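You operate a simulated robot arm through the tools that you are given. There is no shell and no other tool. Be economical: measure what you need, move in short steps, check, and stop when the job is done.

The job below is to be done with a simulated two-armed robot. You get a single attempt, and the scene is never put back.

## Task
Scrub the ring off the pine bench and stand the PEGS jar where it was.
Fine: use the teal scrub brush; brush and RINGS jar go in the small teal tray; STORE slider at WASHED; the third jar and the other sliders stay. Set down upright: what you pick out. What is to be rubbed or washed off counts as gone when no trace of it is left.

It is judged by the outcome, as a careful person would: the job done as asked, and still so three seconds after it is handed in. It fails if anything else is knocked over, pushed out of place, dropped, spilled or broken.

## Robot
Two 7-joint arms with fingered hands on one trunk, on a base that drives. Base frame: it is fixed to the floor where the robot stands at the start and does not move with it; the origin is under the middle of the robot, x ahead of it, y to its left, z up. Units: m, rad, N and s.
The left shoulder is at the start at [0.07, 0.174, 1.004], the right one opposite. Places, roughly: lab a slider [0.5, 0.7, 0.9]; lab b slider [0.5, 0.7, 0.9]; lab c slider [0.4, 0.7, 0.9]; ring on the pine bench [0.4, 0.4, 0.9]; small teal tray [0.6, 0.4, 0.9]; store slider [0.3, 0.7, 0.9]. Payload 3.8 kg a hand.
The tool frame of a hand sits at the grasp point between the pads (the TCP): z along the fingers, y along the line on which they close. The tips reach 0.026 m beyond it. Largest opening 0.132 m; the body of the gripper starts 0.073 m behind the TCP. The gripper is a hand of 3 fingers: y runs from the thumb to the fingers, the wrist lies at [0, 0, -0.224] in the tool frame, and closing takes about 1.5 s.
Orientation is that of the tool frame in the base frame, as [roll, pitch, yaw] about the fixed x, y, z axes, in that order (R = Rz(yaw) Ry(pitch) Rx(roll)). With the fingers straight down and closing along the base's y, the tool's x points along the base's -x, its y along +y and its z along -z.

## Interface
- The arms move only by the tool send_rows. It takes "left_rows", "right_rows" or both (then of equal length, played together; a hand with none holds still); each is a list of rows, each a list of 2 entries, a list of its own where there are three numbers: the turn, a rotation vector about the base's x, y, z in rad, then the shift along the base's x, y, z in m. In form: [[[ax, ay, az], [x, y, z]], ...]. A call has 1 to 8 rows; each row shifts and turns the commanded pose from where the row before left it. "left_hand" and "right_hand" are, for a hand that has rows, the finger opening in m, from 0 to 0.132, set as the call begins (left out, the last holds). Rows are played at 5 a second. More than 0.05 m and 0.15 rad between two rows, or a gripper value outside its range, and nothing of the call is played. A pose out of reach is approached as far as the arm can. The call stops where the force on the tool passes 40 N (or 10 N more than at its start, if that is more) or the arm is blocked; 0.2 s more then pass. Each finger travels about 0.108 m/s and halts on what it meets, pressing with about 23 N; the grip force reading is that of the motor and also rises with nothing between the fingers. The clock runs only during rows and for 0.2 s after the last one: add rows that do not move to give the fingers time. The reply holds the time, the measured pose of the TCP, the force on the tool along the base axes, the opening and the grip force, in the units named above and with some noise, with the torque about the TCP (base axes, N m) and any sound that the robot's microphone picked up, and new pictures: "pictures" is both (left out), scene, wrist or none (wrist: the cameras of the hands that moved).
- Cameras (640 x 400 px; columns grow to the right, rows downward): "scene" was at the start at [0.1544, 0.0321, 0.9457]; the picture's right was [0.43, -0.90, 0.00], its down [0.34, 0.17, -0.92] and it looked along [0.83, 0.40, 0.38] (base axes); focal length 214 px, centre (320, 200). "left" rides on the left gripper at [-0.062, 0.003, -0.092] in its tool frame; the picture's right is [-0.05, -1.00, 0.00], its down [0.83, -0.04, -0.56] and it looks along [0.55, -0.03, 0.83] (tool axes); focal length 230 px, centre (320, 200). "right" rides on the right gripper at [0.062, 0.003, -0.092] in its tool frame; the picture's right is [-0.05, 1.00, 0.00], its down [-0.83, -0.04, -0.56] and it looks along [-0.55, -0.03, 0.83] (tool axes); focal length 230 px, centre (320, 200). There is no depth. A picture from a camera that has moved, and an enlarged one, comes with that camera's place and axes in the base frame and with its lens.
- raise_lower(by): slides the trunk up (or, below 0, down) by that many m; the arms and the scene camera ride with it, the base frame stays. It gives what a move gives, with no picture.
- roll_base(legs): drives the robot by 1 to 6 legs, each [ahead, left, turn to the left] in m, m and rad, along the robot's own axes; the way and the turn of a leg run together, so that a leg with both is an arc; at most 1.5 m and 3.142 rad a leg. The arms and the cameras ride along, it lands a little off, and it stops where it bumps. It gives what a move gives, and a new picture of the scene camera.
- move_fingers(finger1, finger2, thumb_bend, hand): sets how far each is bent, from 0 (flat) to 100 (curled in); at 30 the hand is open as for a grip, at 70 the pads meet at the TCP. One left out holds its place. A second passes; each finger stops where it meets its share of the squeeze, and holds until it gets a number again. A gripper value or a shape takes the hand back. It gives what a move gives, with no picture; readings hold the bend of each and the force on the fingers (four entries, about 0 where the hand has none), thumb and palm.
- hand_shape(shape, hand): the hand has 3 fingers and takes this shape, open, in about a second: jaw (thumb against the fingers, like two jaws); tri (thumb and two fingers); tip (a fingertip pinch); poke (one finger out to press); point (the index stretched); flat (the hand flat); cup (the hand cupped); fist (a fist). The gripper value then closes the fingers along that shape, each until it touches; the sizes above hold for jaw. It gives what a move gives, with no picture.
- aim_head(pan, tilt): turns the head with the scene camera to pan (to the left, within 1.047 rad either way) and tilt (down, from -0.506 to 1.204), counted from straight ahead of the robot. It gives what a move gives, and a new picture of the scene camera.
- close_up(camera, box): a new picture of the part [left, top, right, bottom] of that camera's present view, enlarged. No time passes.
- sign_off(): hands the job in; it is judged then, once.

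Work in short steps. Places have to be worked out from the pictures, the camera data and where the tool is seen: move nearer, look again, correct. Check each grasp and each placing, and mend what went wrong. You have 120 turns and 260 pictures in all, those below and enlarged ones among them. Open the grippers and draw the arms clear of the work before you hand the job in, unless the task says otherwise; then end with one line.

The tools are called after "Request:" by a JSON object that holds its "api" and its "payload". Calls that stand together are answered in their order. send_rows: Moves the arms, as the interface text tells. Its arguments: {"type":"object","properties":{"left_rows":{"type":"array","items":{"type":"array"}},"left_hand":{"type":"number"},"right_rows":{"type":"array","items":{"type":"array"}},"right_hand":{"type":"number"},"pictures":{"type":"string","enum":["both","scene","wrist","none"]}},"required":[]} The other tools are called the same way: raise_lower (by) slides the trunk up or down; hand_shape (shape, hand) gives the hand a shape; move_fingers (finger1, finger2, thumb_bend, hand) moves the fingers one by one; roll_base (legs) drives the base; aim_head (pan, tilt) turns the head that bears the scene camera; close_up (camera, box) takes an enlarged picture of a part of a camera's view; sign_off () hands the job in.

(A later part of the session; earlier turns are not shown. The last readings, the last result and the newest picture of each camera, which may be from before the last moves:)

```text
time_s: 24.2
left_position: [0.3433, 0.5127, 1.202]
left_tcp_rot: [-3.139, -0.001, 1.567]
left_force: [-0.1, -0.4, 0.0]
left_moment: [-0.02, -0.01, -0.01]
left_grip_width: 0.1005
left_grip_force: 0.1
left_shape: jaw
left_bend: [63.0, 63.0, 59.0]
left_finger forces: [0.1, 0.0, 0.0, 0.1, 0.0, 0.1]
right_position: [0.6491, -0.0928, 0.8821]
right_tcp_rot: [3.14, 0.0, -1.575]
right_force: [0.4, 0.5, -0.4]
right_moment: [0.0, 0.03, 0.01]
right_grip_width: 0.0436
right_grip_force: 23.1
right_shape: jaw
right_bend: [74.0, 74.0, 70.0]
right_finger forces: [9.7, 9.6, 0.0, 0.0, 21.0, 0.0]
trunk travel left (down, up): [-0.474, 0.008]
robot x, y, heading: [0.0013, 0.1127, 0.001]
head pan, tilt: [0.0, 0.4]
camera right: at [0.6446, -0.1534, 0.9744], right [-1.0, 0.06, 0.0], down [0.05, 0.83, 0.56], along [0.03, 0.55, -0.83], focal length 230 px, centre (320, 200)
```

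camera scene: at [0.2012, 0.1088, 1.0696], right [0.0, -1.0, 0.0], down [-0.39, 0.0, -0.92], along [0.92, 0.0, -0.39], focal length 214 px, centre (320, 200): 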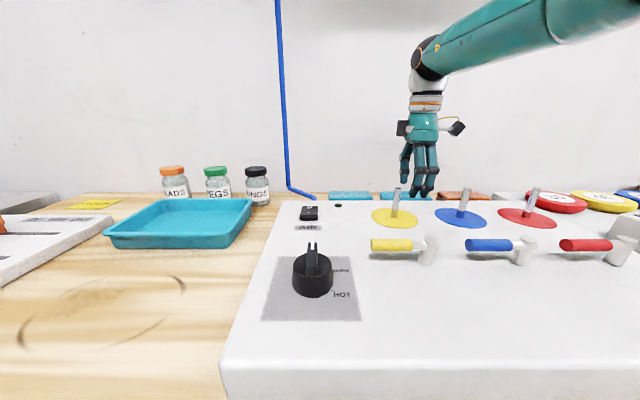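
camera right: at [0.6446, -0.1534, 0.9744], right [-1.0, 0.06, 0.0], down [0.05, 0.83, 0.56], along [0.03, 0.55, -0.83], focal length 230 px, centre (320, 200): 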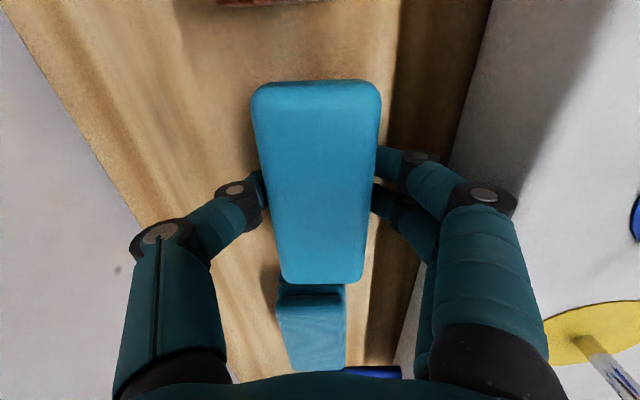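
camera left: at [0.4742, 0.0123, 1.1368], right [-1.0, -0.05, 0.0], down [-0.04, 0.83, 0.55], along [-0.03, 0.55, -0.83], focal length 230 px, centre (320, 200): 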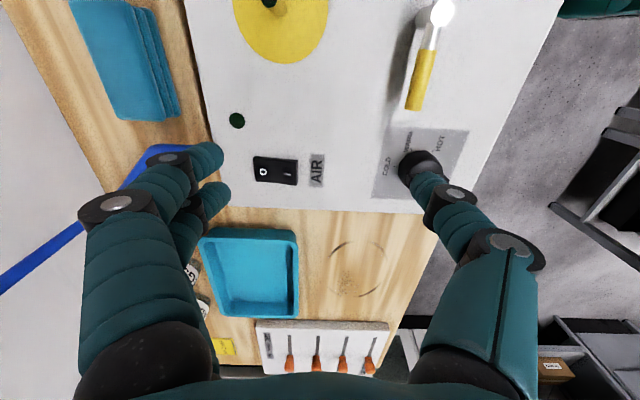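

Firm grip (0.0436 m). Lift straight up.

Request:
{"api": "send_rows", "payload": {"right_rows": [[[0, 0, 0], [0, 0, 0.03]], [[0, 0, 0], [0, 0, 0.04]], [[0, 0, 0], [0, 0, 0.04]], [[0, 0, 0], [-0.02, 0, 0.04]], [[0, 0, 0], [-0.04, 0, 0.02]], [[0, 0, 0], [-0.04, 0, 0]], [[0, 0, 0], [-0.04, 0, 0]], [[0, 0, 0], [-0.04, 0, 0]]], "pictures": "both"}}

```text
time_s: 26.0
left_position: [0.3422, 0.5118, 1.2014]
left_tcp_rot: [3.14, -0.001, 1.567]
left_force: [0.4, 0.0, -0.1]
left_moment: [0.0, -0.02, -0.03]
left_grip_width: 0.1003
left_grip_force: 0.0
left_shape: jaw
left_bend: [63.0, 63.0, 59.0]
left_finger forces: [0.0, 0.1, 0.0, 0.1, 0.0, 0.0]
right_position: [0.4671, -0.0925, 1.0557]
right_tcp_rot: [3.14, 0.0, -1.575]
right_force: [-0.2, -0.2, -1.3]
right_moment: [0.0, -0.04, 0.03]
right_grip_width: 0.0432
right_grip_force: 23.0
right_shape: jaw
right_bend: [74.0, 74.0, 70.0]
right_finger forces: [9.2, 9.2, 0.0, 0.0, 21.1, 0.0]
trunk travel left (down, up): [-0.474, 0.008]
robot x, y, heading: [0.0029, 0.1067, -0.004]
head pan, tilt: [0.0, 0.4]
camera scene: at [0.2008, 0.1086, 1.0697], right [0.0, -1.0, 0.0], down [-0.39, 0.0, -0.92], along [0.92, 0.0, -0.39], focal length 214 px, centre (320, 200)
camera right: at [0.4622, -0.1539, 1.1461], right [-1.0, 0.06, 0.0], down [0.05, 0.83, 0.56], along [0.03, 0.55, -0.83], focal length 230 px, centre (320, 200)
```

scene: 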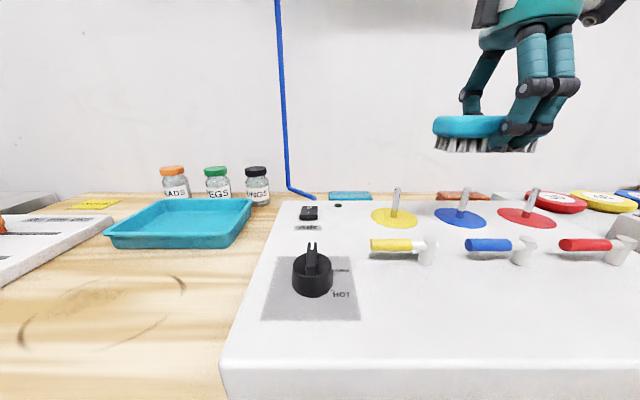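
right: 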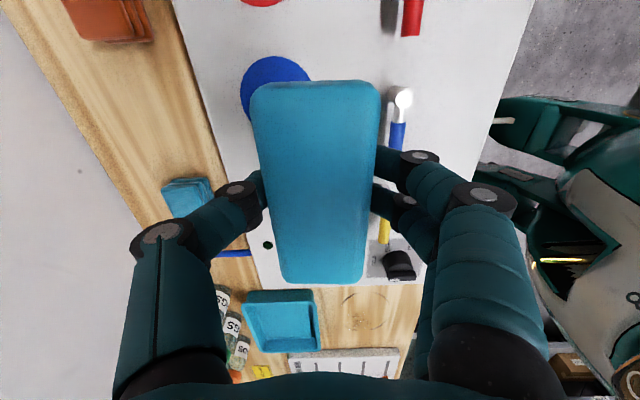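

Brush is held with bristles clear below. Drive left 0.33 m to bring the right arm in front of the ring, with the head aimed at it afterwards.

Request:
{"api": "roll_base", "payload": {"legs": [[0, 0.33, 0]]}}

Request:
{"api": "aim_head", "payload": {"pan": 0.0, "tilt": 0.8}}

```text
time_s: 28.2
left_position: [0.3468, 0.8487, 1.2017]
left_tcp_rot: [3.14, 0.001, 1.562]
left_force: [-0.3, 0.3, -0.3]
left_moment: [-0.01, 0.0, 0.02]
left_grip_width: 0.1002
left_grip_force: 0.2
left_shape: jaw
left_bend: [63.0, 63.0, 59.0]
left_finger forces: [0.0, 0.0, 0.1, 0.1, 0.1, 0.0]
right_position: [0.4676, 0.2425, 1.0555]
right_tcp_rot: [3.141, -0.001, -1.58]
right_force: [-0.6, -0.8, -1.3]
right_moment: [-0.04, 0.01, -0.01]
right_grip_width: 0.0432
right_grip_force: 23.3
right_shape: jaw
right_bend: [74.0, 74.0, 70.0]
right_finger forces: [9.1, 9.2, 0.0, 0.0, 21.0, 0.1]
trunk travel left (down, up): [-0.474, 0.008]
robot x, y, heading: [0.0006, 0.4459, -0.009]
head pan, tilt: [0.0, 0.4]
camera scene: at [0.2022, 0.445, 1.0695], right [-0.01, -1.0, 0.0], down [-0.39, 0.0, -0.92], along [0.92, 0.0, -0.39], focal length 214 px, centre (320, 200)
```

scene: 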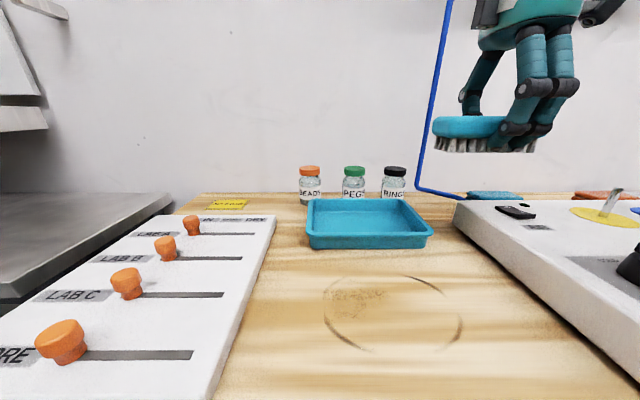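

```text
time_s: 29.1
left_position: [0.3464, 0.8488, 1.2027]
left_tcp_rot: [-3.141, -0.002, 1.561]
left_force: [-0.9, 0.1, -0.5]
left_moment: [0.01, 0.01, 0.02]
left_grip_width: 0.1004
left_grip_force: 0.1
left_shape: jaw
left_bend: [63.0, 63.0, 59.0]
left_finger forces: [0.0, 0.0, 0.0, 0.0, 0.0, 0.1]
right_position: [0.4665, 0.2418, 1.0543]
right_tcp_rot: [3.141, 0.001, -1.578]
right_force: [0.1, 0.0, -1.6]
right_moment: [-0.02, -0.01, -0.03]
right_grip_width: 0.0432
right_grip_force: 23.0
right_shape: jaw
right_bend: [74.0, 74.0, 70.0]
right_finger forces: [9.1, 9.2, 0.0, 0.1, 21.0, 0.0]
trunk travel left (down, up): [-0.474, 0.008]
robot x, y, heading: [-0.0001, 0.4464, -0.005]
head pan, tilt: [0.0, 0.799]
camera scene: at [0.1902, 0.4449, 1.0345], right [-0.01, -1.0, 0.0], down [-0.72, 0.0, -0.7], along [0.7, 0.0, -0.72], focal length 214 px, centre (320, 200)
```

scene: 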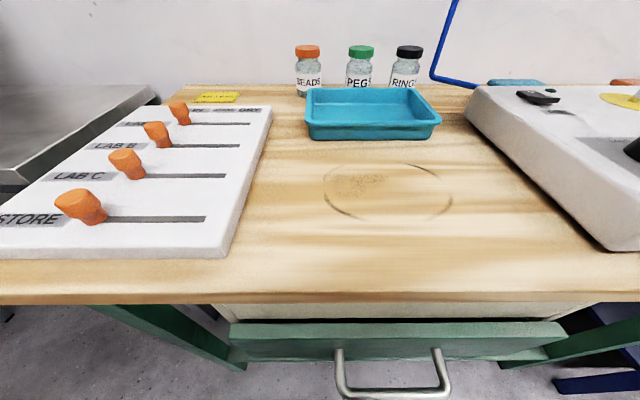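

Clear overhead view: ring centre ≈(0.39,0.357), about 0.17 (y) × 0.11 (x). I enlarge the slider labels and ring, and move the brush over the ring.

Request:
{"api": "close_up", "payload": {"camera": "scene", "box": [80, 80, 280, 205]}}

Request:
{"api": "close_up", "payload": {"camera": "scene", "box": [300, 130, 480, 242]}}

Request:
{"api": "send_rows", "payload": {"right_rows": [[[0, 0, 0], [-0.015, 0.02, -0.02]], [[0, 0, 0], [-0.015, 0.02, -0.02]], [[0, 0, 0], [-0.015, 0.02, -0.03]], [[0, 0, 0], [-0.015, 0.02, -0.03]], [[0, 0, 0], [-0.015, 0.02, -0.03]], [[0, 0, 0], [0, 0, 0]]], "pictures": "both"}}

```text
3.20 times, centred on (180, 142) of scene
camera zoom: at [0.1902, 0.4449, 1.0345], right [-0.01, -1.0, 0.0], down [-0.72, 0.0, -0.7], along [0.7, 0.0, -0.72], focal length 686 px, centre (768, 384)
```

zoom: 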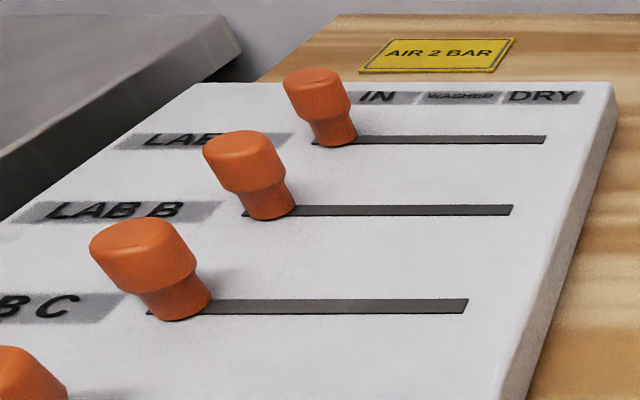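

```text
3.56 times, centred on (390, 186) of scene
camera zoom: at [0.1902, 0.4449, 1.0345], right [-0.01, -1.0, 0.0], down [-0.72, 0.0, -0.7], along [0.7, 0.0, -0.72], focal length 763 px, centre (71, 250)
```

zoom: 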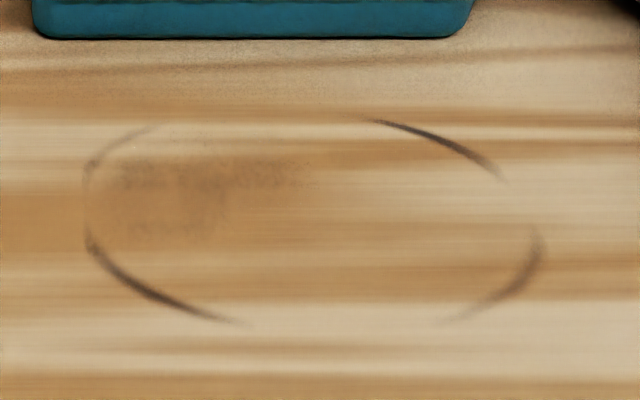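

```text
time_s: 30.5
left_position: [0.3459, 0.8483, 1.2023]
left_tcp_rot: [3.141, -0.001, 1.56]
left_force: [-0.3, 0.2, 0.8]
left_moment: [-0.02, -0.01, 0.02]
left_grip_width: 0.1005
left_grip_force: 0.0
left_shape: jaw
left_bend: [63.0, 63.0, 59.0]
left_finger forces: [0.1, 0.1, 0.1, 0.0, 0.1, 0.0]
right_position: [0.3921, 0.3426, 0.9227]
right_tcp_rot: [-3.141, 0.0, -1.578]
right_force: [0.3, 0.0, -1.0]
right_moment: [0.05, 0.03, -0.02]
right_grip_width: 0.0433
right_grip_force: 22.6
right_shape: jaw
right_bend: [74.0, 74.0, 70.0]
right_finger forces: [9.0, 9.0, 0.0, 0.0, 21.1, 0.0]
trunk travel left (down, up): [-0.474, 0.008]
robot x, y, heading: [0.0029, 0.4467, -0.002]
head pan, tilt: [0.0, 0.799]
camera scene: at [0.1901, 0.4448, 1.0345], right [-0.01, -1.0, 0.0], down [-0.72, 0.0, -0.7], along [0.7, 0.0, -0.72], focal length 214 px, centre (320, 200)
camera right: at [0.3874, 0.2807, 1.0147], right [-1.0, 0.06, 0.0], down [0.05, 0.83, 0.56], along [0.03, 0.55, -0.83], focal length 230 px, centre (320, 200)
```

scene: 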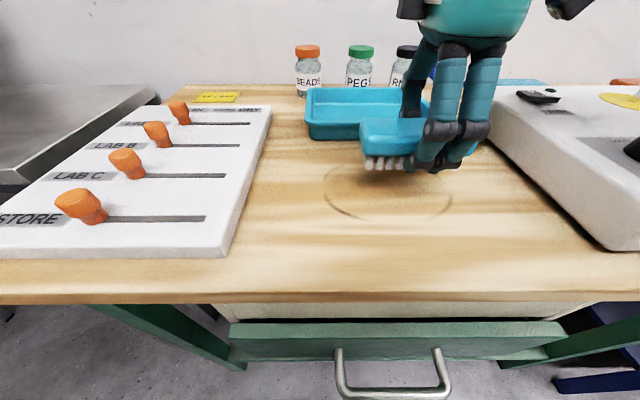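
right: 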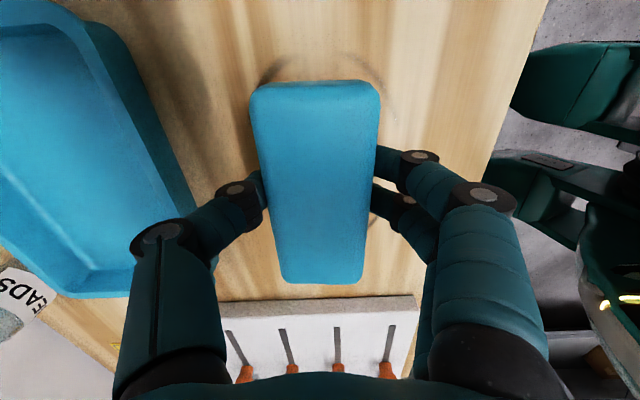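

Sliders: IN / WASHED / DRY run left to right; STORE now at IN. Now lower the brush to contact gently.

Request:
{"api": "send_rows", "payload": {"right_rows": [[[0, 0, 0], [0, 0.01, -0.015]], [[0, 0, 0], [0, 0, -0.015]], [[0, 0, 0], [0, 0, -0.005]], [[0, 0, 0], [0, 0, -0.004]], [[0, 0, 0], [0, 0, 0]]], "pictures": "wrist"}}

```text
time_s: 31.7
left_position: [0.3451, 0.8478, 1.2015]
left_tcp_rot: [-3.14, 0.001, 1.563]
left_force: [0.0, 0.0, -0.3]
left_moment: [0.0, -0.02, 0.02]
left_grip_width: 0.1003
left_grip_force: 0.0
left_shape: jaw
left_bend: [63.0, 63.0, 59.0]
left_finger forces: [0.0, 0.1, 0.0, 0.0, 0.0, 0.1]
right_position: [0.3914, 0.3517, 0.8842]
right_tcp_rot: [3.14, -0.002, -1.582]
right_force: [-0.5, -0.2, -0.7]
right_moment: [-0.02, 0.01, -0.03]
right_grip_width: 0.0432
right_grip_force: 22.8
right_shape: jaw
right_bend: [74.0, 74.0, 70.0]
right_finger forces: [8.9, 9.1, 0.1, 0.1, 21.0, 0.0]
trunk travel left (down, up): [-0.474, 0.008]
robot x, y, heading: [0.0011, 0.4461, -0.007]
head pan, tilt: [0.0, 0.799]
camera right: at [0.3878, 0.2901, 0.976], right [-1.0, 0.06, 0.0], down [0.05, 0.83, 0.56], along [0.03, 0.55, -0.83], focal length 230 px, centre (320, 200)
```

right: 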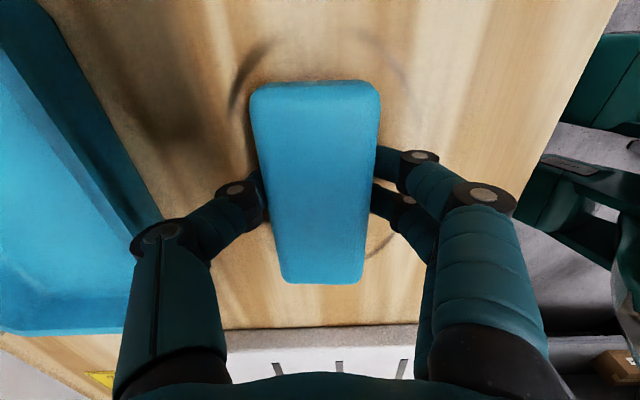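

Not yet in contact; continue in 2 mm steps.

Request:
{"api": "send_rows", "payload": {"right_rows": [[[0, 0, 0], [0, 0, -0.002]], [[0, 0, 0], [0, 0, -0.002]], [[0, 0, 0], [0, 0, 0]]], "pictures": "none"}}

Request:
{"api": "send_rows", "payload": {"right_rows": [[[0, 0, 0], [0, 0, -0.002]], [[0, 0, 0], [0, 0, -0.002]], [[0, 0, 0], [0, 0, 0]]], "pictures": "none"}}

```text
time_s: 32.5
left_position: [0.3455, 0.8493, 1.2031]
left_tcp_rot: [3.14, 0.001, 1.562]
left_force: [-0.2, 0.3, -0.4]
left_moment: [0.0, -0.01, 0.01]
left_grip_width: 0.1004
left_grip_force: 0.1
left_shape: jaw
left_bend: [63.0, 63.0, 59.0]
left_finger forces: [0.0, 0.0, 0.0, 0.0, 0.0, 0.0]
right_position: [0.3927, 0.3531, 0.881]
right_tcp_rot: [3.14, 0.0, -1.579]
right_force: [0.4, -0.1, 1.8]
right_moment: [-0.02, -0.03, 0.01]
right_grip_width: 0.0423
right_grip_force: 23.6
right_shape: jaw
right_bend: [74.0, 74.0, 71.0]
right_finger forces: [10.9, 11.0, 0.0, 0.1, 20.3, 0.1]
trunk travel left (down, up): [-0.474, 0.008]
robot x, y, heading: [0.0019, 0.4463, -0.007]
head pan, tilt: [0.0, 0.799]
```

```text
time_s: 33.3
left_position: [0.3446, 0.8475, 1.2034]
left_tcp_rot: [3.14, 0.0, 1.563]
left_force: [0.0, 0.6, 0.3]
left_moment: [0.01, 0.01, 0.03]
left_grip_width: 0.1004
left_grip_force: 0.0
left_shape: jaw
left_bend: [63.0, 63.0, 59.0]
left_finger forces: [0.1, 0.1, 0.0, 0.0, 0.0, 0.1]
right_position: [0.3917, 0.3513, 0.8776]
right_tcp_rot: [-3.14, 0.001, -1.579]
right_force: [-1.4, -1.8, 8.9]
right_moment: [0.0, 0.12, 0.01]
right_grip_width: 0.0423
right_grip_force: 22.5
right_shape: jaw
right_bend: [74.0, 74.0, 72.0]
right_finger forces: [11.4, 11.4, 0.0, 0.1, 17.9, 0.1]
trunk travel left (down, up): [-0.474, 0.008]
robot x, y, heading: [0.0012, 0.4429, -0.001]
head pan, tilt: [0.0, 0.799]
```

Contact with ~9 N. Start scrubbing: strokes in y at x≈0.39, then step toward the robot.

Request:
{"api": "send_rows", "payload": {"right_rows": [[[0, 0, 0], [0, 0.03, 0]], [[0, 0, 0], [0, 0.03, 0]], [[0, 0, 0], [0, -0.04, 0]], [[0, 0, 0], [0, -0.04, 0]], [[0, 0, 0], [0, -0.04, 0]], [[0, 0, 0], [0, 0.04, 0]], [[0, 0, 0], [0, 0.04, 0]], [[0, 0, 0], [0, 0.04, 0]]], "pictures": "wrist"}}

```text
time_s: 35.1
left_position: [0.3466, 0.8502, 1.2025]
left_tcp_rot: [-3.141, 0.001, 1.562]
left_force: [-0.3, 0.2, -0.1]
left_moment: [-0.02, -0.01, -0.01]
left_grip_width: 0.1004
left_grip_force: 0.0
left_shape: jaw
left_bend: [63.0, 63.0, 59.0]
left_finger forces: [0.0, 0.1, 0.0, 0.0, 0.0, 0.0]
right_position: [0.3917, 0.4122, 0.8798]
right_tcp_rot: [3.14, -0.003, -1.581]
right_force: [-0.1, 0.2, 0.5]
right_moment: [-0.04, -0.01, -0.01]
right_grip_width: 0.0423
right_grip_force: 22.7
right_shape: jaw
right_bend: [74.0, 74.0, 72.0]
right_finger forces: [11.3, 11.6, 0.1, 0.0, 19.9, 0.1]
trunk travel left (down, up): [-0.474, 0.008]
robot x, y, heading: [0.0039, 0.4484, -0.009]
head pan, tilt: [0.0, 0.799]
camera right: at [0.3874, 0.3516, 0.9719], right [-1.0, 0.06, 0.0], down [0.05, 0.83, 0.55], along [0.03, 0.55, -0.83], focal length 230 px, centre (320, 200)
```

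right: 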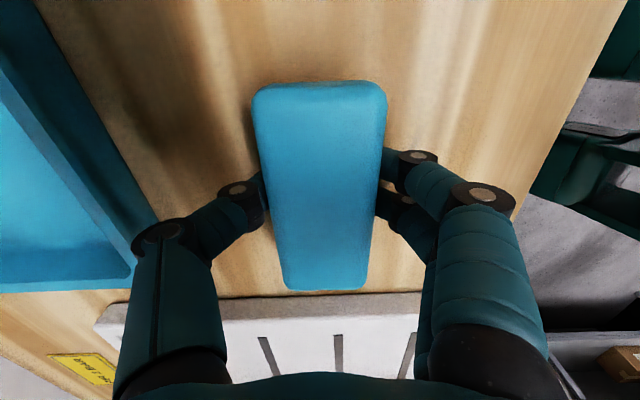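

Marks are going. Press 3 mm more, stroke at x≈0.36.

Request:
{"api": "send_rows", "payload": {"right_rows": [[[0, 0, 0], [-0.02, 0, -0.003]], [[0, 0, 0], [-0.012, -0.03, 0]], [[0, 0, 0], [0, -0.04, 0]], [[0, 0, 0], [0, -0.045, 0]], [[0, 0, 0], [-0.01, 0.04, 0]], [[0, 0, 0], [0, 0.04, 0]], [[0, 0, 0], [0, 0.035, 0]], [[0, 0, 0], [0, 0, 0]]], "pictures": "none"}}

Request:
{"api": "send_rows", "payload": {"right_rows": [[[0, 0, 0], [0.04, 0, 0]], [[0, 0, 0], [0.04, 0, 0]], [[0, 0, 0], [0, -0.04, 0]], [[0, 0, 0], [0, -0.04, 0]], [[0, 0, 0], [0, -0.04, 0]], [[0, 0, 0], [0.02, 0.04, 0]], [[0, 0, 0], [0, 0.04, 0]], [[0, 0, 0], [0, 0.04, 0]]], "pictures": "none"}}

Request:
{"api": "send_rows", "payload": {"right_rows": [[[0, 0, 0], [0.015, 0, 0]], [[0, 0, 0], [0, -0.04, 0]], [[0, 0, 0], [0, -0.04, 0]], [[0, 0, 0], [0, -0.04, 0]], [[0, 0, 0], [-0.02, 0, 0.04]], [[0, 0, 0], [-0.02, -0.04, 0.02]], [[0, 0, 0], [0.02, -0.045, 0.01]], [[0, 0, 0], [0.02, -0.045, 0]]], "pictures": "both"}}

```text
time_s: 36.9
left_position: [0.3451, 0.8474, 1.2026]
left_tcp_rot: [3.139, -0.002, 1.562]
left_force: [0.3, 0.4, 0.1]
left_moment: [0.06, -0.02, 0.04]
left_grip_width: 0.1005
left_grip_force: 0.1
left_shape: jaw
left_bend: [63.0, 63.0, 59.0]
left_finger forces: [0.1, 0.1, 0.0, 0.0, 0.0, 0.0]
right_position: [0.3517, 0.4121, 0.8759]
right_tcp_rot: [-3.139, 0.002, -1.58]
right_force: [-1.0, -9.6, 32.2]
right_moment: [-0.19, 0.33, 0.0]
right_grip_width: 0.0435
right_grip_force: 23.6
right_shape: jaw
right_bend: [75.0, 75.0, 73.0]
right_finger forces: [17.4, 17.6, 0.0, 0.0, 32.0, 0.0]
trunk travel left (down, up): [-0.474, 0.008]
robot x, y, heading: [0.0007, 0.4434, -0.008]
head pan, tilt: [0.0, 0.799]
```

```text
time_s: 38.1
left_position: [0.3451, 0.8484, 1.2028]
left_tcp_rot: [3.141, -0.003, 1.56]
left_force: [-0.5, -0.4, 0.7]
left_moment: [0.0, 0.02, -0.02]
left_grip_width: 0.1003
left_grip_force: 0.1
left_shape: jaw
left_bend: [63.0, 63.0, 59.0]
left_finger forces: [0.0, 0.1, 0.0, 0.0, 0.0, 0.0]
right_position: [0.4358, 0.2986, 0.876]
right_tcp_rot: [-3.139, -0.003, -1.582]
right_force: [-9.1, -0.3, 29.6]
right_moment: [0.07, 1.11, 0.03]
right_grip_width: 0.0438
right_grip_force: 22.7
right_shape: jaw
right_bend: [75.0, 75.0, 73.0]
right_finger forces: [20.7, 22.0, 0.1, 0.1, 17.8, 0.0]
trunk travel left (down, up): [-0.474, 0.008]
robot x, y, heading: [-0.001, 0.4444, -0.004]
head pan, tilt: [0.0, 0.799]
stopped in row 6 (right hand): the force on the tool passed its limit (the readings are from after the stop); the commanded pose is now the measured one
```

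```text
refused: row 7 steps farther than a row can; nothing moved
```

Pressing too hard (~30 N). Ease up 3 mm and finish the far strokes.

Request:
{"api": "send_rows", "payload": {"right_rows": [[[0, 0, 0], [0, 0, 0.0025]], [[0, 0, 0], [0.012, 0.03, 0]], [[0, 0, 0], [0, 0.04, 0]], [[0, 0, 0], [0, 0.04, 0]], [[0, 0, 0], [0.01, -0.04, 0]], [[0, 0, 0], [0, -0.04, 0]], [[0, 0, 0], [0, -0.04, 0]], [[0, 0, 0], [0, 0, 0.03]]], "pictures": "none"}}

Request:
{"api": "send_rows", "payload": {"right_rows": [[[0, 0, 0], [0, 0, 0.04]], [[0, 0, 0], [0, -0.04, 0.02]], [[0, 0, 0], [0, -0.04, 0.01]], [[0, 0, 0], [0, -0.04, 0]], [[0, 0, 0], [0, -0.04, 0]]], "pictures": "both"}}

Request:
{"api": "close_up", "payload": {"camera": "scene", "box": [300, 130, 480, 242]}}

```text
time_s: 40.0
left_position: [0.3454, 0.8496, 1.2021]
left_tcp_rot: [-3.141, -0.001, 1.561]
left_force: [0.3, 0.2, 0.5]
left_moment: [0.03, -0.01, 0.0]
left_grip_width: 0.1004
left_grip_force: 0.1
left_shape: jaw
left_bend: [63.0, 63.0, 59.0]
left_finger forces: [0.0, 0.0, 0.0, 0.0, 0.1, 0.1]
right_position: [0.4567, 0.2868, 0.9055]
right_tcp_rot: [-3.141, -0.006, -1.581]
right_force: [0.4, 1.7, -0.5]
right_moment: [0.03, 0.02, 0.03]
right_grip_width: 0.0414
right_grip_force: 23.3
right_shape: jaw
right_bend: [74.0, 74.0, 73.0]
right_finger forces: [11.3, 11.3, 0.1, 0.0, 20.1, 0.1]
trunk travel left (down, up): [-0.474, 0.008]
robot x, y, heading: [-0.002, 0.4446, -0.003]
head pan, tilt: [0.0, 0.799]
```

```text
time_s: 41.1
left_position: [0.3464, 0.8489, 1.2022]
left_tcp_rot: [3.141, -0.002, 1.563]
left_force: [-0.8, -0.7, 0.1]
left_moment: [0.03, -0.02, -0.01]
left_grip_width: 0.1002
left_grip_force: 0.1
left_shape: jaw
left_bend: [63.0, 63.0, 59.0]
left_finger forces: [0.2, 0.0, 0.0, 0.0, 0.0, 0.0]
right_position: [0.4565, 0.1259, 0.9747]
right_tcp_rot: [-3.14, -0.007, -1.583]
right_force: [0.1, -0.7, -0.2]
right_moment: [-0.01, 0.01, 0.01]
right_grip_width: 0.0415
right_grip_force: 23.1
right_shape: jaw
right_bend: [74.0, 74.0, 72.0]
right_finger forces: [11.2, 11.1, 0.0, 0.1, 20.1, 0.1]
trunk travel left (down, up): [-0.474, 0.008]
robot x, y, heading: [0.0019, 0.4467, -0.005]
head pan, tilt: [0.0, 0.799]
camera scene: at [0.19, 0.4445, 1.0345], right [-0.01, -1.0, 0.0], down [-0.72, 0.0, -0.7], along [0.7, 0.0, -0.72], focal length 214 px, centre (320, 200)
camera right: at [0.4519, 0.067, 1.0656], right [-1.0, 0.06, 0.0], down [0.05, 0.83, 0.55], along [0.04, 0.55, -0.83], focal length 230 px, centre (320, 200)
```

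scene: 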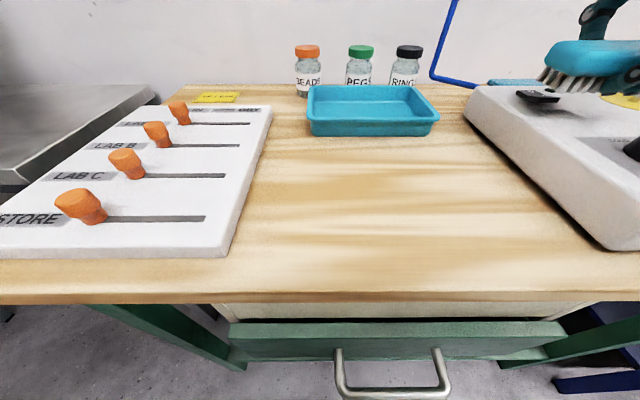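
right: 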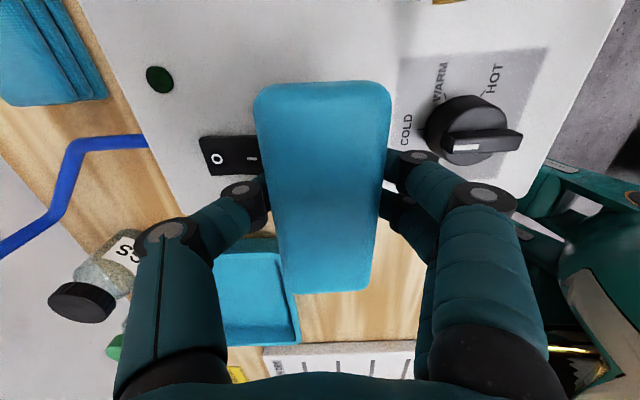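

```text
3.56 times, centred on (390, 186) of scene
camera zoom: at [0.19, 0.4445, 1.0345], right [-0.01, -1.0, 0.0], down [-0.72, 0.0, -0.7], along [0.7, 0.0, -0.72], focal length 763 px, centre (71, 250)
```

zoom: 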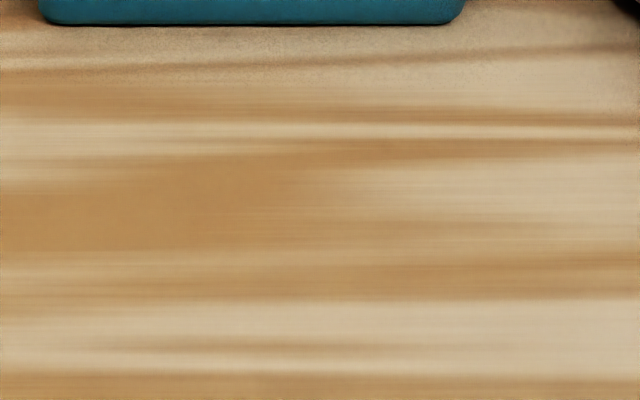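

The ring is completely gone. The tray got nudged ~1.3 cm back by the hand; I'll mend that after placing the brush. Tray now spans x 0.525–0.684, y 0.245–0.466; I carry the brush above its left half (0.60, 0.39).

Request:
{"api": "send_rows", "payload": {"right_rows": [[[0, 0, 0], [0, 0.02, 0.03]], [[0, 0, 0], [0.02, 0.04, 0]], [[0, 0, 0], [0.02, 0.04, 0]], [[0, 0, 0], [0.02, 0.04, 0]], [[0, 0, 0], [0.02, 0.04, 0]], [[0, 0, 0], [0.02, 0.04, 0]], [[0, 0, 0], [0.02, 0.04, 0]], [[0, 0, 0], [0.022, 0.005, -0.02]]], "pictures": "both"}}

```text
time_s: 43.0
left_position: [0.3452, 0.8488, 1.2014]
left_tcp_rot: [-3.14, 0.002, 1.563]
left_force: [0.3, 0.1, -0.2]
left_moment: [-0.03, 0.03, 0.03]
left_grip_width: 0.1002
left_grip_force: 0.1
left_shape: jaw
left_bend: [63.0, 63.0, 59.0]
left_finger forces: [0.0, 0.1, 0.0, 0.0, 0.0, 0.0]
right_position: [0.6014, 0.3907, 0.9819]
right_tcp_rot: [-3.141, -0.007, -1.582]
right_force: [0.7, 0.4, -1.0]
right_moment: [0.04, 0.01, 0.01]
right_grip_width: 0.0418
right_grip_force: 22.6
right_shape: jaw
right_bend: [74.0, 74.0, 72.0]
right_finger forces: [11.2, 10.9, 0.0, 0.0, 20.3, 0.0]
trunk travel left (down, up): [-0.474, 0.008]
robot x, y, heading: [0.0009, 0.4469, -0.003]
head pan, tilt: [0.0, 0.799]
camera scene: at [0.1907, 0.4451, 1.0342], right [-0.01, -1.0, 0.0], down [-0.72, 0.0, -0.7], along [0.7, 0.0, -0.72], focal length 214 px, centre (320, 200)
camera right: at [0.5973, 0.3307, 1.0734], right [-1.0, 0.06, 0.0], down [0.05, 0.83, 0.55], along [0.04, 0.55, -0.84], focal length 230 px, centre (320, 200)
```

scene: 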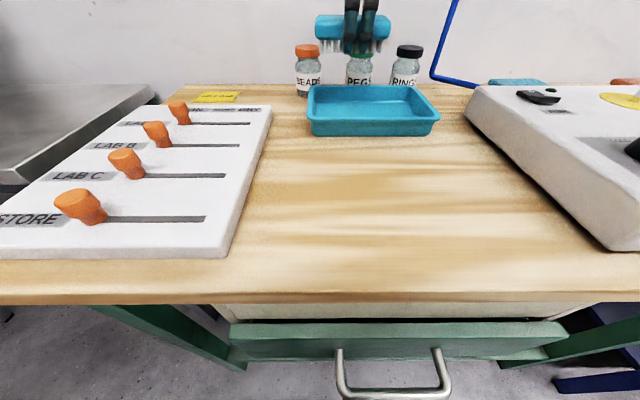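
right: 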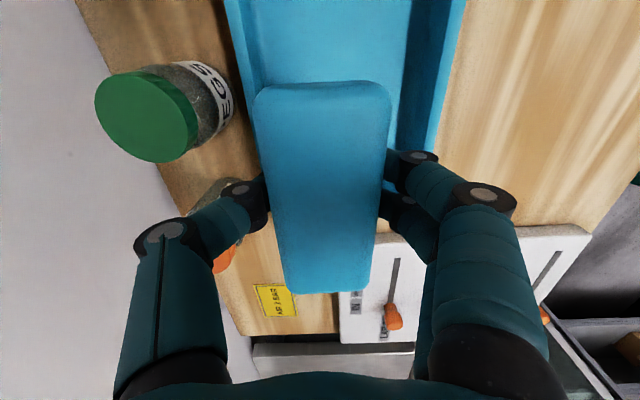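

Brush spans y 0.339–0.449; I shift it 0.8 cm right and descend into the tray.

Request:
{"api": "send_rows", "payload": {"right_rows": [[[0, 0, 0], [-0.003, -0.008, -0.02]], [[0, 0, 0], [0, 0, -0.025]], [[0, 0, 0], [0, 0, -0.025]], [[0, 0, 0], [0, 0, -0.015]], [[0, 0, 0], [0, 0, -0.006]], [[0, 0, 0], [0, 0, 0]]], "pictures": "both"}}

```text
time_s: 44.4
left_position: [0.3461, 0.8487, 1.2024]
left_tcp_rot: [-3.139, 0.001, 1.561]
left_force: [-0.3, 0.1, 0.3]
left_moment: [-0.01, 0.01, 0.03]
left_grip_width: 0.1003
left_grip_force: 0.1
left_shape: jaw
left_bend: [63.0, 63.0, 59.0]
left_finger forces: [0.0, 0.1, 0.1, 0.0, 0.0, 0.1]
right_position: [0.5983, 0.3837, 0.8919]
right_tcp_rot: [-3.14, -0.005, -1.585]
right_force: [-0.3, 0.6, -0.8]
right_moment: [-0.01, -0.01, 0.01]
right_grip_width: 0.0415
right_grip_force: 22.8
right_shape: jaw
right_bend: [74.0, 74.0, 72.0]
right_finger forces: [10.9, 10.9, 0.0, 0.0, 20.3, 0.0]
trunk travel left (down, up): [-0.474, 0.008]
robot x, y, heading: [0.0016, 0.444, -0.006]
head pan, tilt: [0.0, 0.799]
camera scene: at [0.1903, 0.4451, 1.0344], right [-0.01, -1.0, 0.0], down [-0.72, 0.0, -0.7], along [0.7, 0.0, -0.72], focal length 214 px, centre (320, 200)
camera right: at [0.5942, 0.3227, 0.9843], right [-1.0, 0.06, 0.0], down [0.05, 0.83, 0.55], along [0.04, 0.55, -0.83], focal length 230 px, centre (320, 200)
```

scene: 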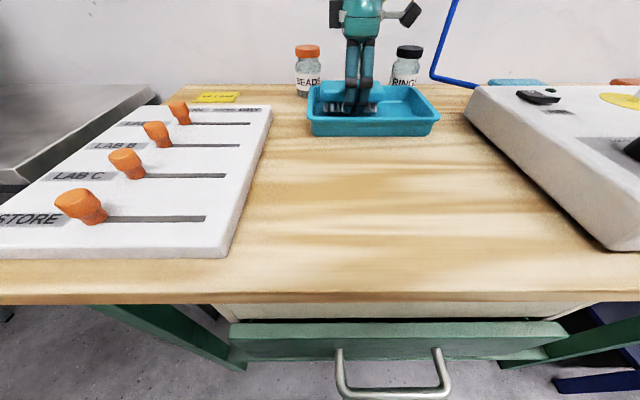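
right: 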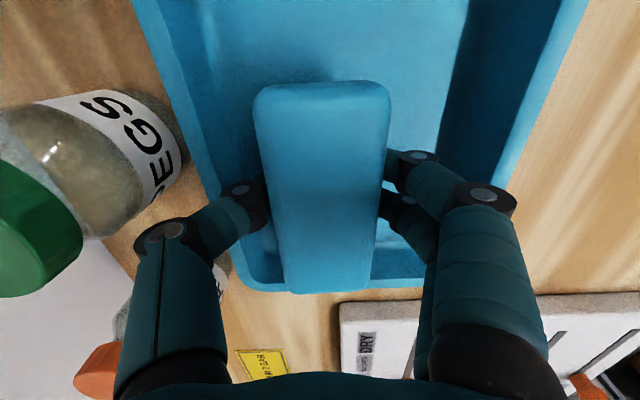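

Good clearance to the walls. Lower to touch the floor.

Request:
{"api": "send_rows", "payload": {"right_rows": [[[0, 0, 0], [0, 0, -0.004]], [[0, 0, 0], [0, 0, -0.003]], [[0, 0, 0], [0, 0, 0]]], "pictures": "none"}}

```text
time_s: 45.1
left_position: [0.3475, 0.849, 1.2023]
left_tcp_rot: [3.141, 0.001, 1.563]
left_force: [0.0, -0.1, -0.7]
left_moment: [0.0, -0.04, -0.05]
left_grip_width: 0.1006
left_grip_force: 0.1
left_shape: jaw
left_bend: [63.0, 63.0, 59.0]
left_finger forces: [0.0, 0.1, 0.1, 0.0, 0.0, 0.0]
right_position: [0.5992, 0.385, 0.8858]
right_tcp_rot: [-3.139, -0.005, -1.583]
right_force: [0.2, 0.3, -0.5]
right_moment: [0.0, -0.01, 0.04]
right_grip_width: 0.0417
right_grip_force: 22.6
right_shape: jaw
right_bend: [74.0, 74.0, 72.0]
right_finger forces: [10.9, 11.0, 0.0, 0.0, 20.1, 0.0]
trunk travel left (down, up): [-0.474, 0.008]
robot x, y, heading: [-0.0003, 0.4477, -0.006]
head pan, tilt: [0.0, 0.799]
```

Request:
{"api": "send_rows", "payload": {"right_rows": [[[0, 0, 0], [0, 0, -0.002]], [[0, 0, 0], [0, 0, -0.002]], [[0, 0, 0], [0, 0, 0]]], "pictures": "wrist"}}

```text
time_s: 46.0
left_position: [0.3465, 0.8486, 1.2005]
left_tcp_rot: [3.141, 0.0, 1.563]
left_force: [1.3, -0.8, 0.5]
left_moment: [-0.01, 0.02, 0.01]
left_grip_width: 0.1003
left_grip_force: 0.1
left_shape: jaw
left_bend: [63.0, 63.0, 59.0]
left_finger forces: [0.0, 0.0, 0.0, 0.0, 0.1, 0.1]
right_position: [0.5992, 0.3839, 0.8829]
right_tcp_rot: [-3.14, -0.005, -1.583]
right_force: [-0.1, -0.7, -0.6]
right_moment: [0.01, 0.01, -0.01]
right_grip_width: 0.0415
right_grip_force: 22.9
right_shape: jaw
right_bend: [74.0, 74.0, 72.0]
right_finger forces: [11.0, 11.0, 0.1, 0.0, 20.2, 0.0]
trunk travel left (down, up): [-0.474, 0.008]
robot x, y, heading: [0.0006, 0.4464, -0.004]
head pan, tilt: [0.0, 0.799]
camera right: at [0.5943, 0.3236, 0.9743], right [-1.0, 0.06, 0.0], down [0.05, 0.83, 0.55], along [0.04, 0.55, -0.83], focal length 230 px, centre (320, 200)
```

right: 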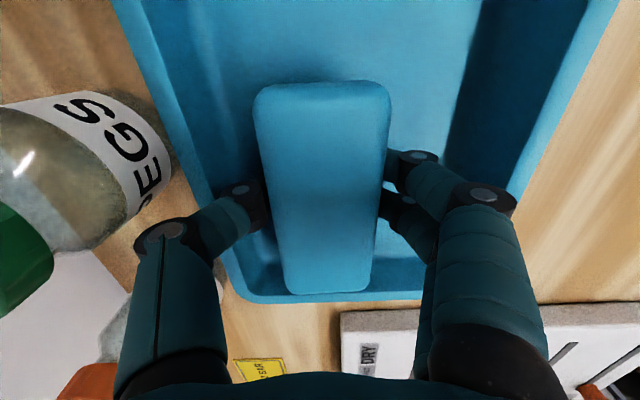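

Not yet touching; continue down.

Request:
{"api": "send_rows", "payload": {"right_rows": [[[0, 0, 0], [0, 0, -0.002]], [[0, 0, 0], [0, 0, -0.002]], [[0, 0, 0], [0, 0, 0]]], "pictures": "none"}}

```text
time_s: 46.8
left_position: [0.345, 0.8482, 1.202]
left_tcp_rot: [3.14, 0.0, 1.563]
left_force: [0.0, 0.6, 0.1]
left_moment: [-0.01, -0.03, 0.03]
left_grip_width: 0.1001
left_grip_force: 0.0
left_shape: jaw
left_bend: [63.0, 63.0, 59.0]
left_finger forces: [0.0, 0.0, 0.1, 0.0, 0.0, 0.0]
right_position: [0.5995, 0.3839, 0.8816]
right_tcp_rot: [-3.139, -0.005, -1.584]
right_force: [1.5, -0.8, 7.8]
right_moment: [0.0, 0.14, 0.02]
right_grip_width: 0.0415
right_grip_force: 23.3
right_shape: jaw
right_bend: [74.0, 74.0, 72.0]
right_finger forces: [10.6, 11.8, 0.0, 0.0, 21.3, 0.0]
trunk travel left (down, up): [-0.474, 0.008]
robot x, y, heading: [0.0008, 0.4445, -0.001]
head pan, tilt: [0.0, 0.799]
```

Contact. Release gently and look.

Request:
{"api": "send_rows", "payload": {"right_rows": [[[0, 0, 0], [0, 0, 0.001]], [[0, 0, 0], [0, 0, 0]], [[0, 0, 0], [0, 0, 0]], [[0, 0, 0], [0, 0, 0]]], "right_hand": 0.06, "pictures": "wrist"}}

Request:
{"api": "send_rows", "payload": {"right_rows": [[[0, 0, 0], [0, 0, 0.02]], [[0, 0, 0], [0, 0, 0.03]], [[0, 0, 0], [0, 0, 0.04]], [[0, 0, 0], [0, 0, 0.02]], [[0, 0, 0], [-0.03, -0.03, 0.01]], [[0, 0, 0], [-0.03, -0.03, 0]]], "pictures": "both"}}

```text
time_s: 47.8
left_position: [0.3445, 0.8496, 1.2025]
left_tcp_rot: [3.14, 0.001, 1.563]
left_force: [-0.1, 0.3, 0.3]
left_moment: [0.0, 0.02, -0.01]
left_grip_width: 0.1004
left_grip_force: 0.0
left_shape: jaw
left_bend: [63.0, 63.0, 59.0]
left_finger forces: [0.1, 0.0, 0.0, 0.0, 0.0, 0.0]
right_position: [0.5983, 0.385, 0.8804]
right_tcp_rot: [-3.139, -0.006, -1.583]
right_force: [-3.6, 0.0, 9.0]
right_moment: [0.03, 0.16, 0.01]
right_grip_width: 0.0538
right_grip_force: 0.1
right_shape: jaw
right_bend: [74.0, 74.0, 70.0]
right_finger forces: [3.3, 4.1, 0.1, 0.0, 5.4, 0.0]
trunk travel left (down, up): [-0.474, 0.008]
robot x, y, heading: [0.0006, 0.4438, -0.005]
head pan, tilt: [0.0, 0.799]
camera right: at [0.5936, 0.3244, 0.9723], right [-1.0, 0.06, 0.0], down [0.05, 0.83, 0.55], along [0.04, 0.55, -0.83], focal length 230 px, centre (320, 200)
```

right: 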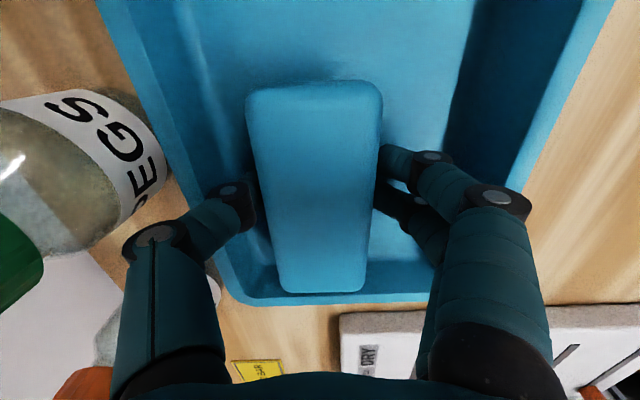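

```text
time_s: 49.1
left_position: [0.3471, 0.8482, 1.2013]
left_tcp_rot: [3.141, -0.002, 1.562]
left_force: [0.3, -0.5, 0.7]
left_moment: [0.01, -0.01, 0.01]
left_grip_width: 0.1
left_grip_force: 0.0
left_shape: jaw
left_bend: [63.0, 63.0, 59.0]
left_finger forces: [0.0, 0.0, 0.0, 0.0, 0.0, 0.1]
right_position: [0.5385, 0.3251, 1.0014]
right_tcp_rot: [-3.14, -0.004, -1.585]
right_force: [-0.4, 0.0, 0.4]
right_moment: [-0.03, 0.0, -0.01]
right_grip_width: 0.0594
right_grip_force: 0.2
right_shape: jaw
right_bend: [73.0, 73.0, 70.0]
right_finger forces: [0.1, 0.1, 0.0, 0.1, 0.1, 0.0]
trunk travel left (down, up): [-0.474, 0.008]
robot x, y, heading: [0.002, 0.4451, -0.004]
head pan, tilt: [0.0, 0.799]
camera scene: at [0.1898, 0.4446, 1.0345], right [-0.01, -1.0, 0.0], down [-0.72, 0.0, -0.7], along [0.7, 0.0, -0.72], focal length 214 px, centre (320, 200)
camera right: at [0.5342, 0.2648, 1.0943], right [-1.0, 0.07, 0.0], down [0.05, 0.83, 0.55], along [0.04, 0.55, -0.83], focal length 230 px, centre (320, 200)
```

scene: 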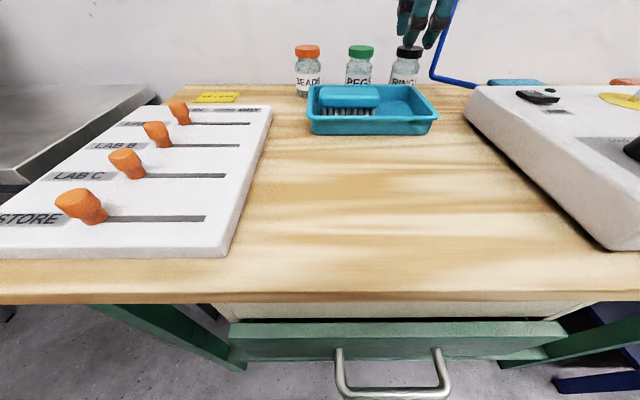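
right: 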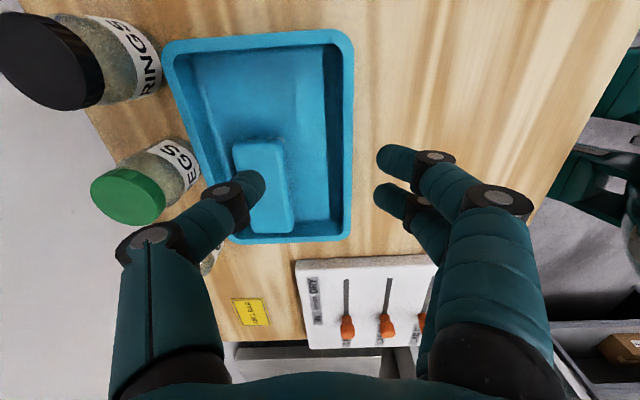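

Brush stands in the tray. Now I'll pull the tray back ~1.3 cm by pinching its front wall at mid-length; approach and look.

Request:
{"api": "send_rows", "payload": {"right_rows": [[[0, 0, 0], [-0.01, 0.015, -0.02]], [[0, 0, 0], [-0.009, 0.015, -0.025]], [[0, 0, 0], [0, 0, -0.025]], [[0, 0, 0], [0, 0, 0]]], "right_hand": 0.05, "pictures": "both"}}

Request:
{"api": "close_up", "payload": {"camera": "scene", "box": [290, 40, 450, 140]}}

```text
time_s: 50.1
left_position: [0.3457, 0.849, 1.2021]
left_tcp_rot: [3.141, 0.001, 1.564]
left_force: [0.7, -0.3, -1.0]
left_moment: [0.02, -0.01, 0.0]
left_grip_width: 0.1002
left_grip_force: 0.1
left_shape: jaw
left_bend: [63.0, 63.0, 59.0]
left_finger forces: [0.0, 0.0, 0.0, 0.0, 0.0, 0.0]
right_position: [0.5192, 0.3551, 0.9296]
right_tcp_rot: [-3.14, -0.006, -1.583]
right_force: [-0.1, -0.8, -0.1]
right_moment: [-0.01, 0.01, 0.0]
right_grip_width: 0.0506
right_grip_force: 0.0
right_shape: jaw
right_bend: [73.0, 73.0, 70.0]
right_finger forces: [0.0, 0.0, 0.1, 0.0, 0.0, 0.0]
trunk travel left (down, up): [-0.474, 0.008]
robot x, y, heading: [0.0005, 0.4475, -0.006]
head pan, tilt: [0.0, 0.799]
camera scene: at [0.1901, 0.4452, 1.0345], right [-0.01, -1.0, 0.0], down [-0.72, 0.0, -0.7], along [0.7, 0.0, -0.72], focal length 214 px, centre (320, 200)
camera right: at [0.5143, 0.2942, 1.0214], right [-1.0, 0.06, 0.0], down [0.05, 0.83, 0.55], along [0.04, 0.55, -0.83], focal length 230 px, centre (320, 200)
```

scene: 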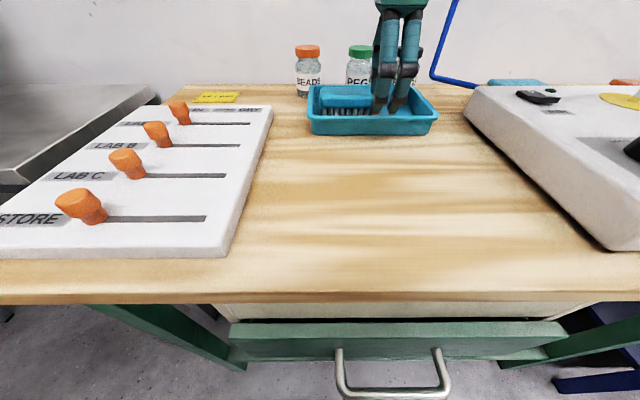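
right: 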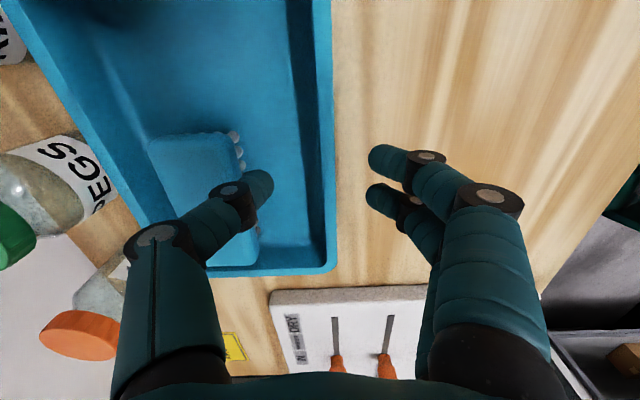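

```text
4.00 times, centred on (370, 90) of scene
camera zoom: at [0.1901, 0.4452, 1.0345], right [-0.01, -1.0, 0.0], down [-0.72, 0.0, -0.7], along [0.7, 0.0, -0.72], focal length 858 px, centre (120, 640)
```

zoom: 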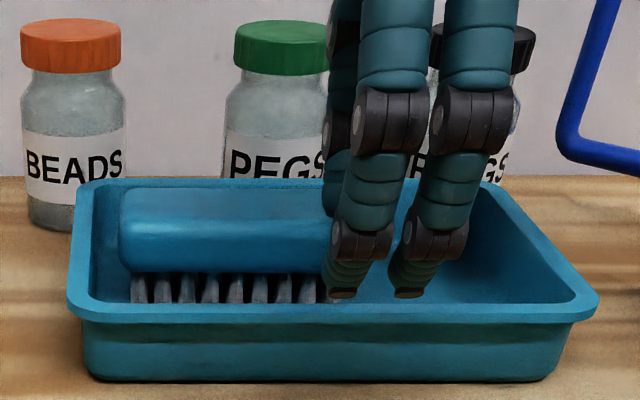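

Front rim at x≈0.512–0.525; brush front face ≈0.575. Narrow opening to 0.036 and descend to straddle the front wall.

Request:
{"api": "send_rows", "payload": {"right_rows": [[[0, 0, 0], [0, 0, 0]], [[0, 0, 0], [0, 0, 0]], [[0, 0, 0], [0, 0, -0.015]], [[0, 0, 0], [0, 0, -0.01]], [[0, 0, 0], [0, 0, 0]]], "right_hand": 0.038, "pictures": "both"}}

Request:
{"api": "close_up", "payload": {"camera": "right", "box": [190, 100, 450, 262]}}

```text
time_s: 51.4
left_position: [0.3464, 0.8483, 1.2022]
left_tcp_rot: [-3.14, -0.001, 1.561]
left_force: [0.0, 0.1, -0.2]
left_moment: [0.02, 0.01, -0.02]
left_grip_width: 0.1006
left_grip_force: 0.0
left_shape: jaw
left_bend: [63.0, 63.0, 59.0]
left_finger forces: [0.0, 0.0, 0.1, 0.0, 0.0, 0.0]
right_position: [0.5188, 0.3551, 0.9058]
right_tcp_rot: [-3.14, -0.004, -1.583]
right_force: [0.4, 0.0, 0.3]
right_moment: [-0.01, 0.01, -0.02]
right_grip_width: 0.0384
right_grip_force: 0.1
right_shape: jaw
right_bend: [73.0, 73.0, 70.0]
right_finger forces: [0.1, 0.0, 0.1, 0.0, 0.0, 0.1]
trunk travel left (down, up): [-0.474, 0.008]
robot x, y, heading: [0.0001, 0.4476, -0.004]
head pan, tilt: [0.0, 0.799]
camera scene: at [0.1902, 0.4451, 1.0345], right [-0.01, -1.0, 0.0], down [-0.72, 0.0, -0.7], along [0.7, 0.0, -0.72], focal length 214 px, centre (320, 200)
camera right: at [0.5138, 0.2941, 0.9967], right [-1.0, 0.06, 0.0], down [0.05, 0.83, 0.55], along [0.04, 0.55, -0.83], focal length 230 px, centre (320, 200)
```

scene: 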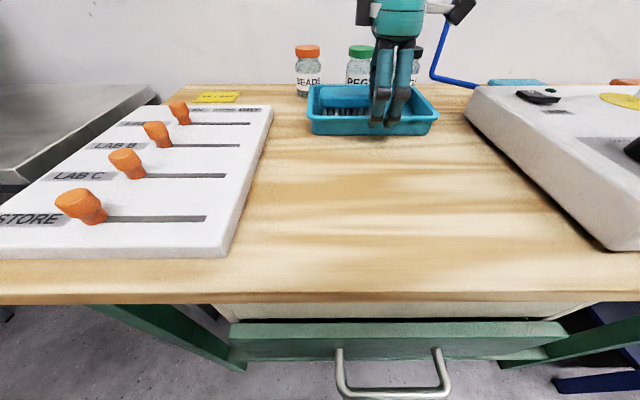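
right: 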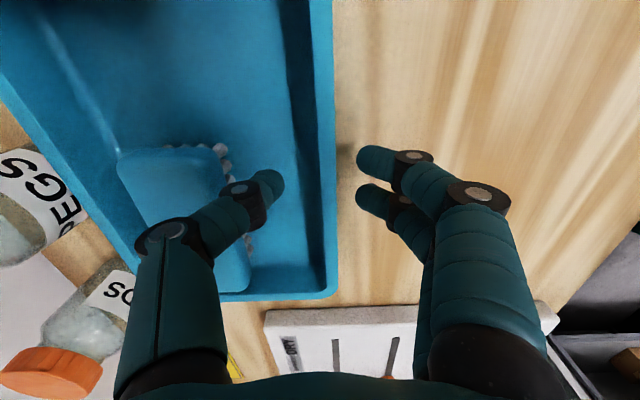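

```text
2.46 times, centred on (320, 181) of right
camera zoom: at [0.5138, 0.2941, 0.9967], right [-1.0, 0.06, 0.0], down [0.05, 0.83, 0.55], along [0.04, 0.55, -0.83], focal length 566 px, centre (320, 247)
```

zoom: 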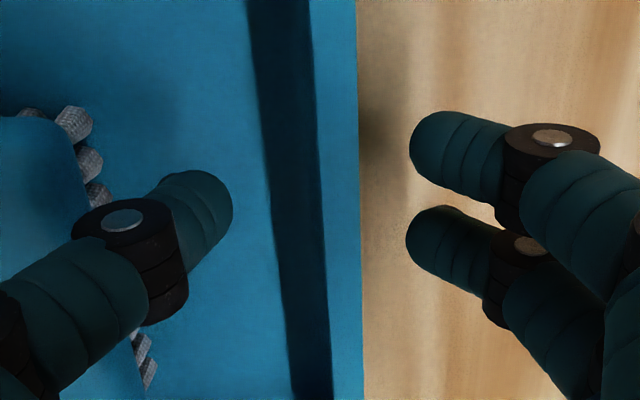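

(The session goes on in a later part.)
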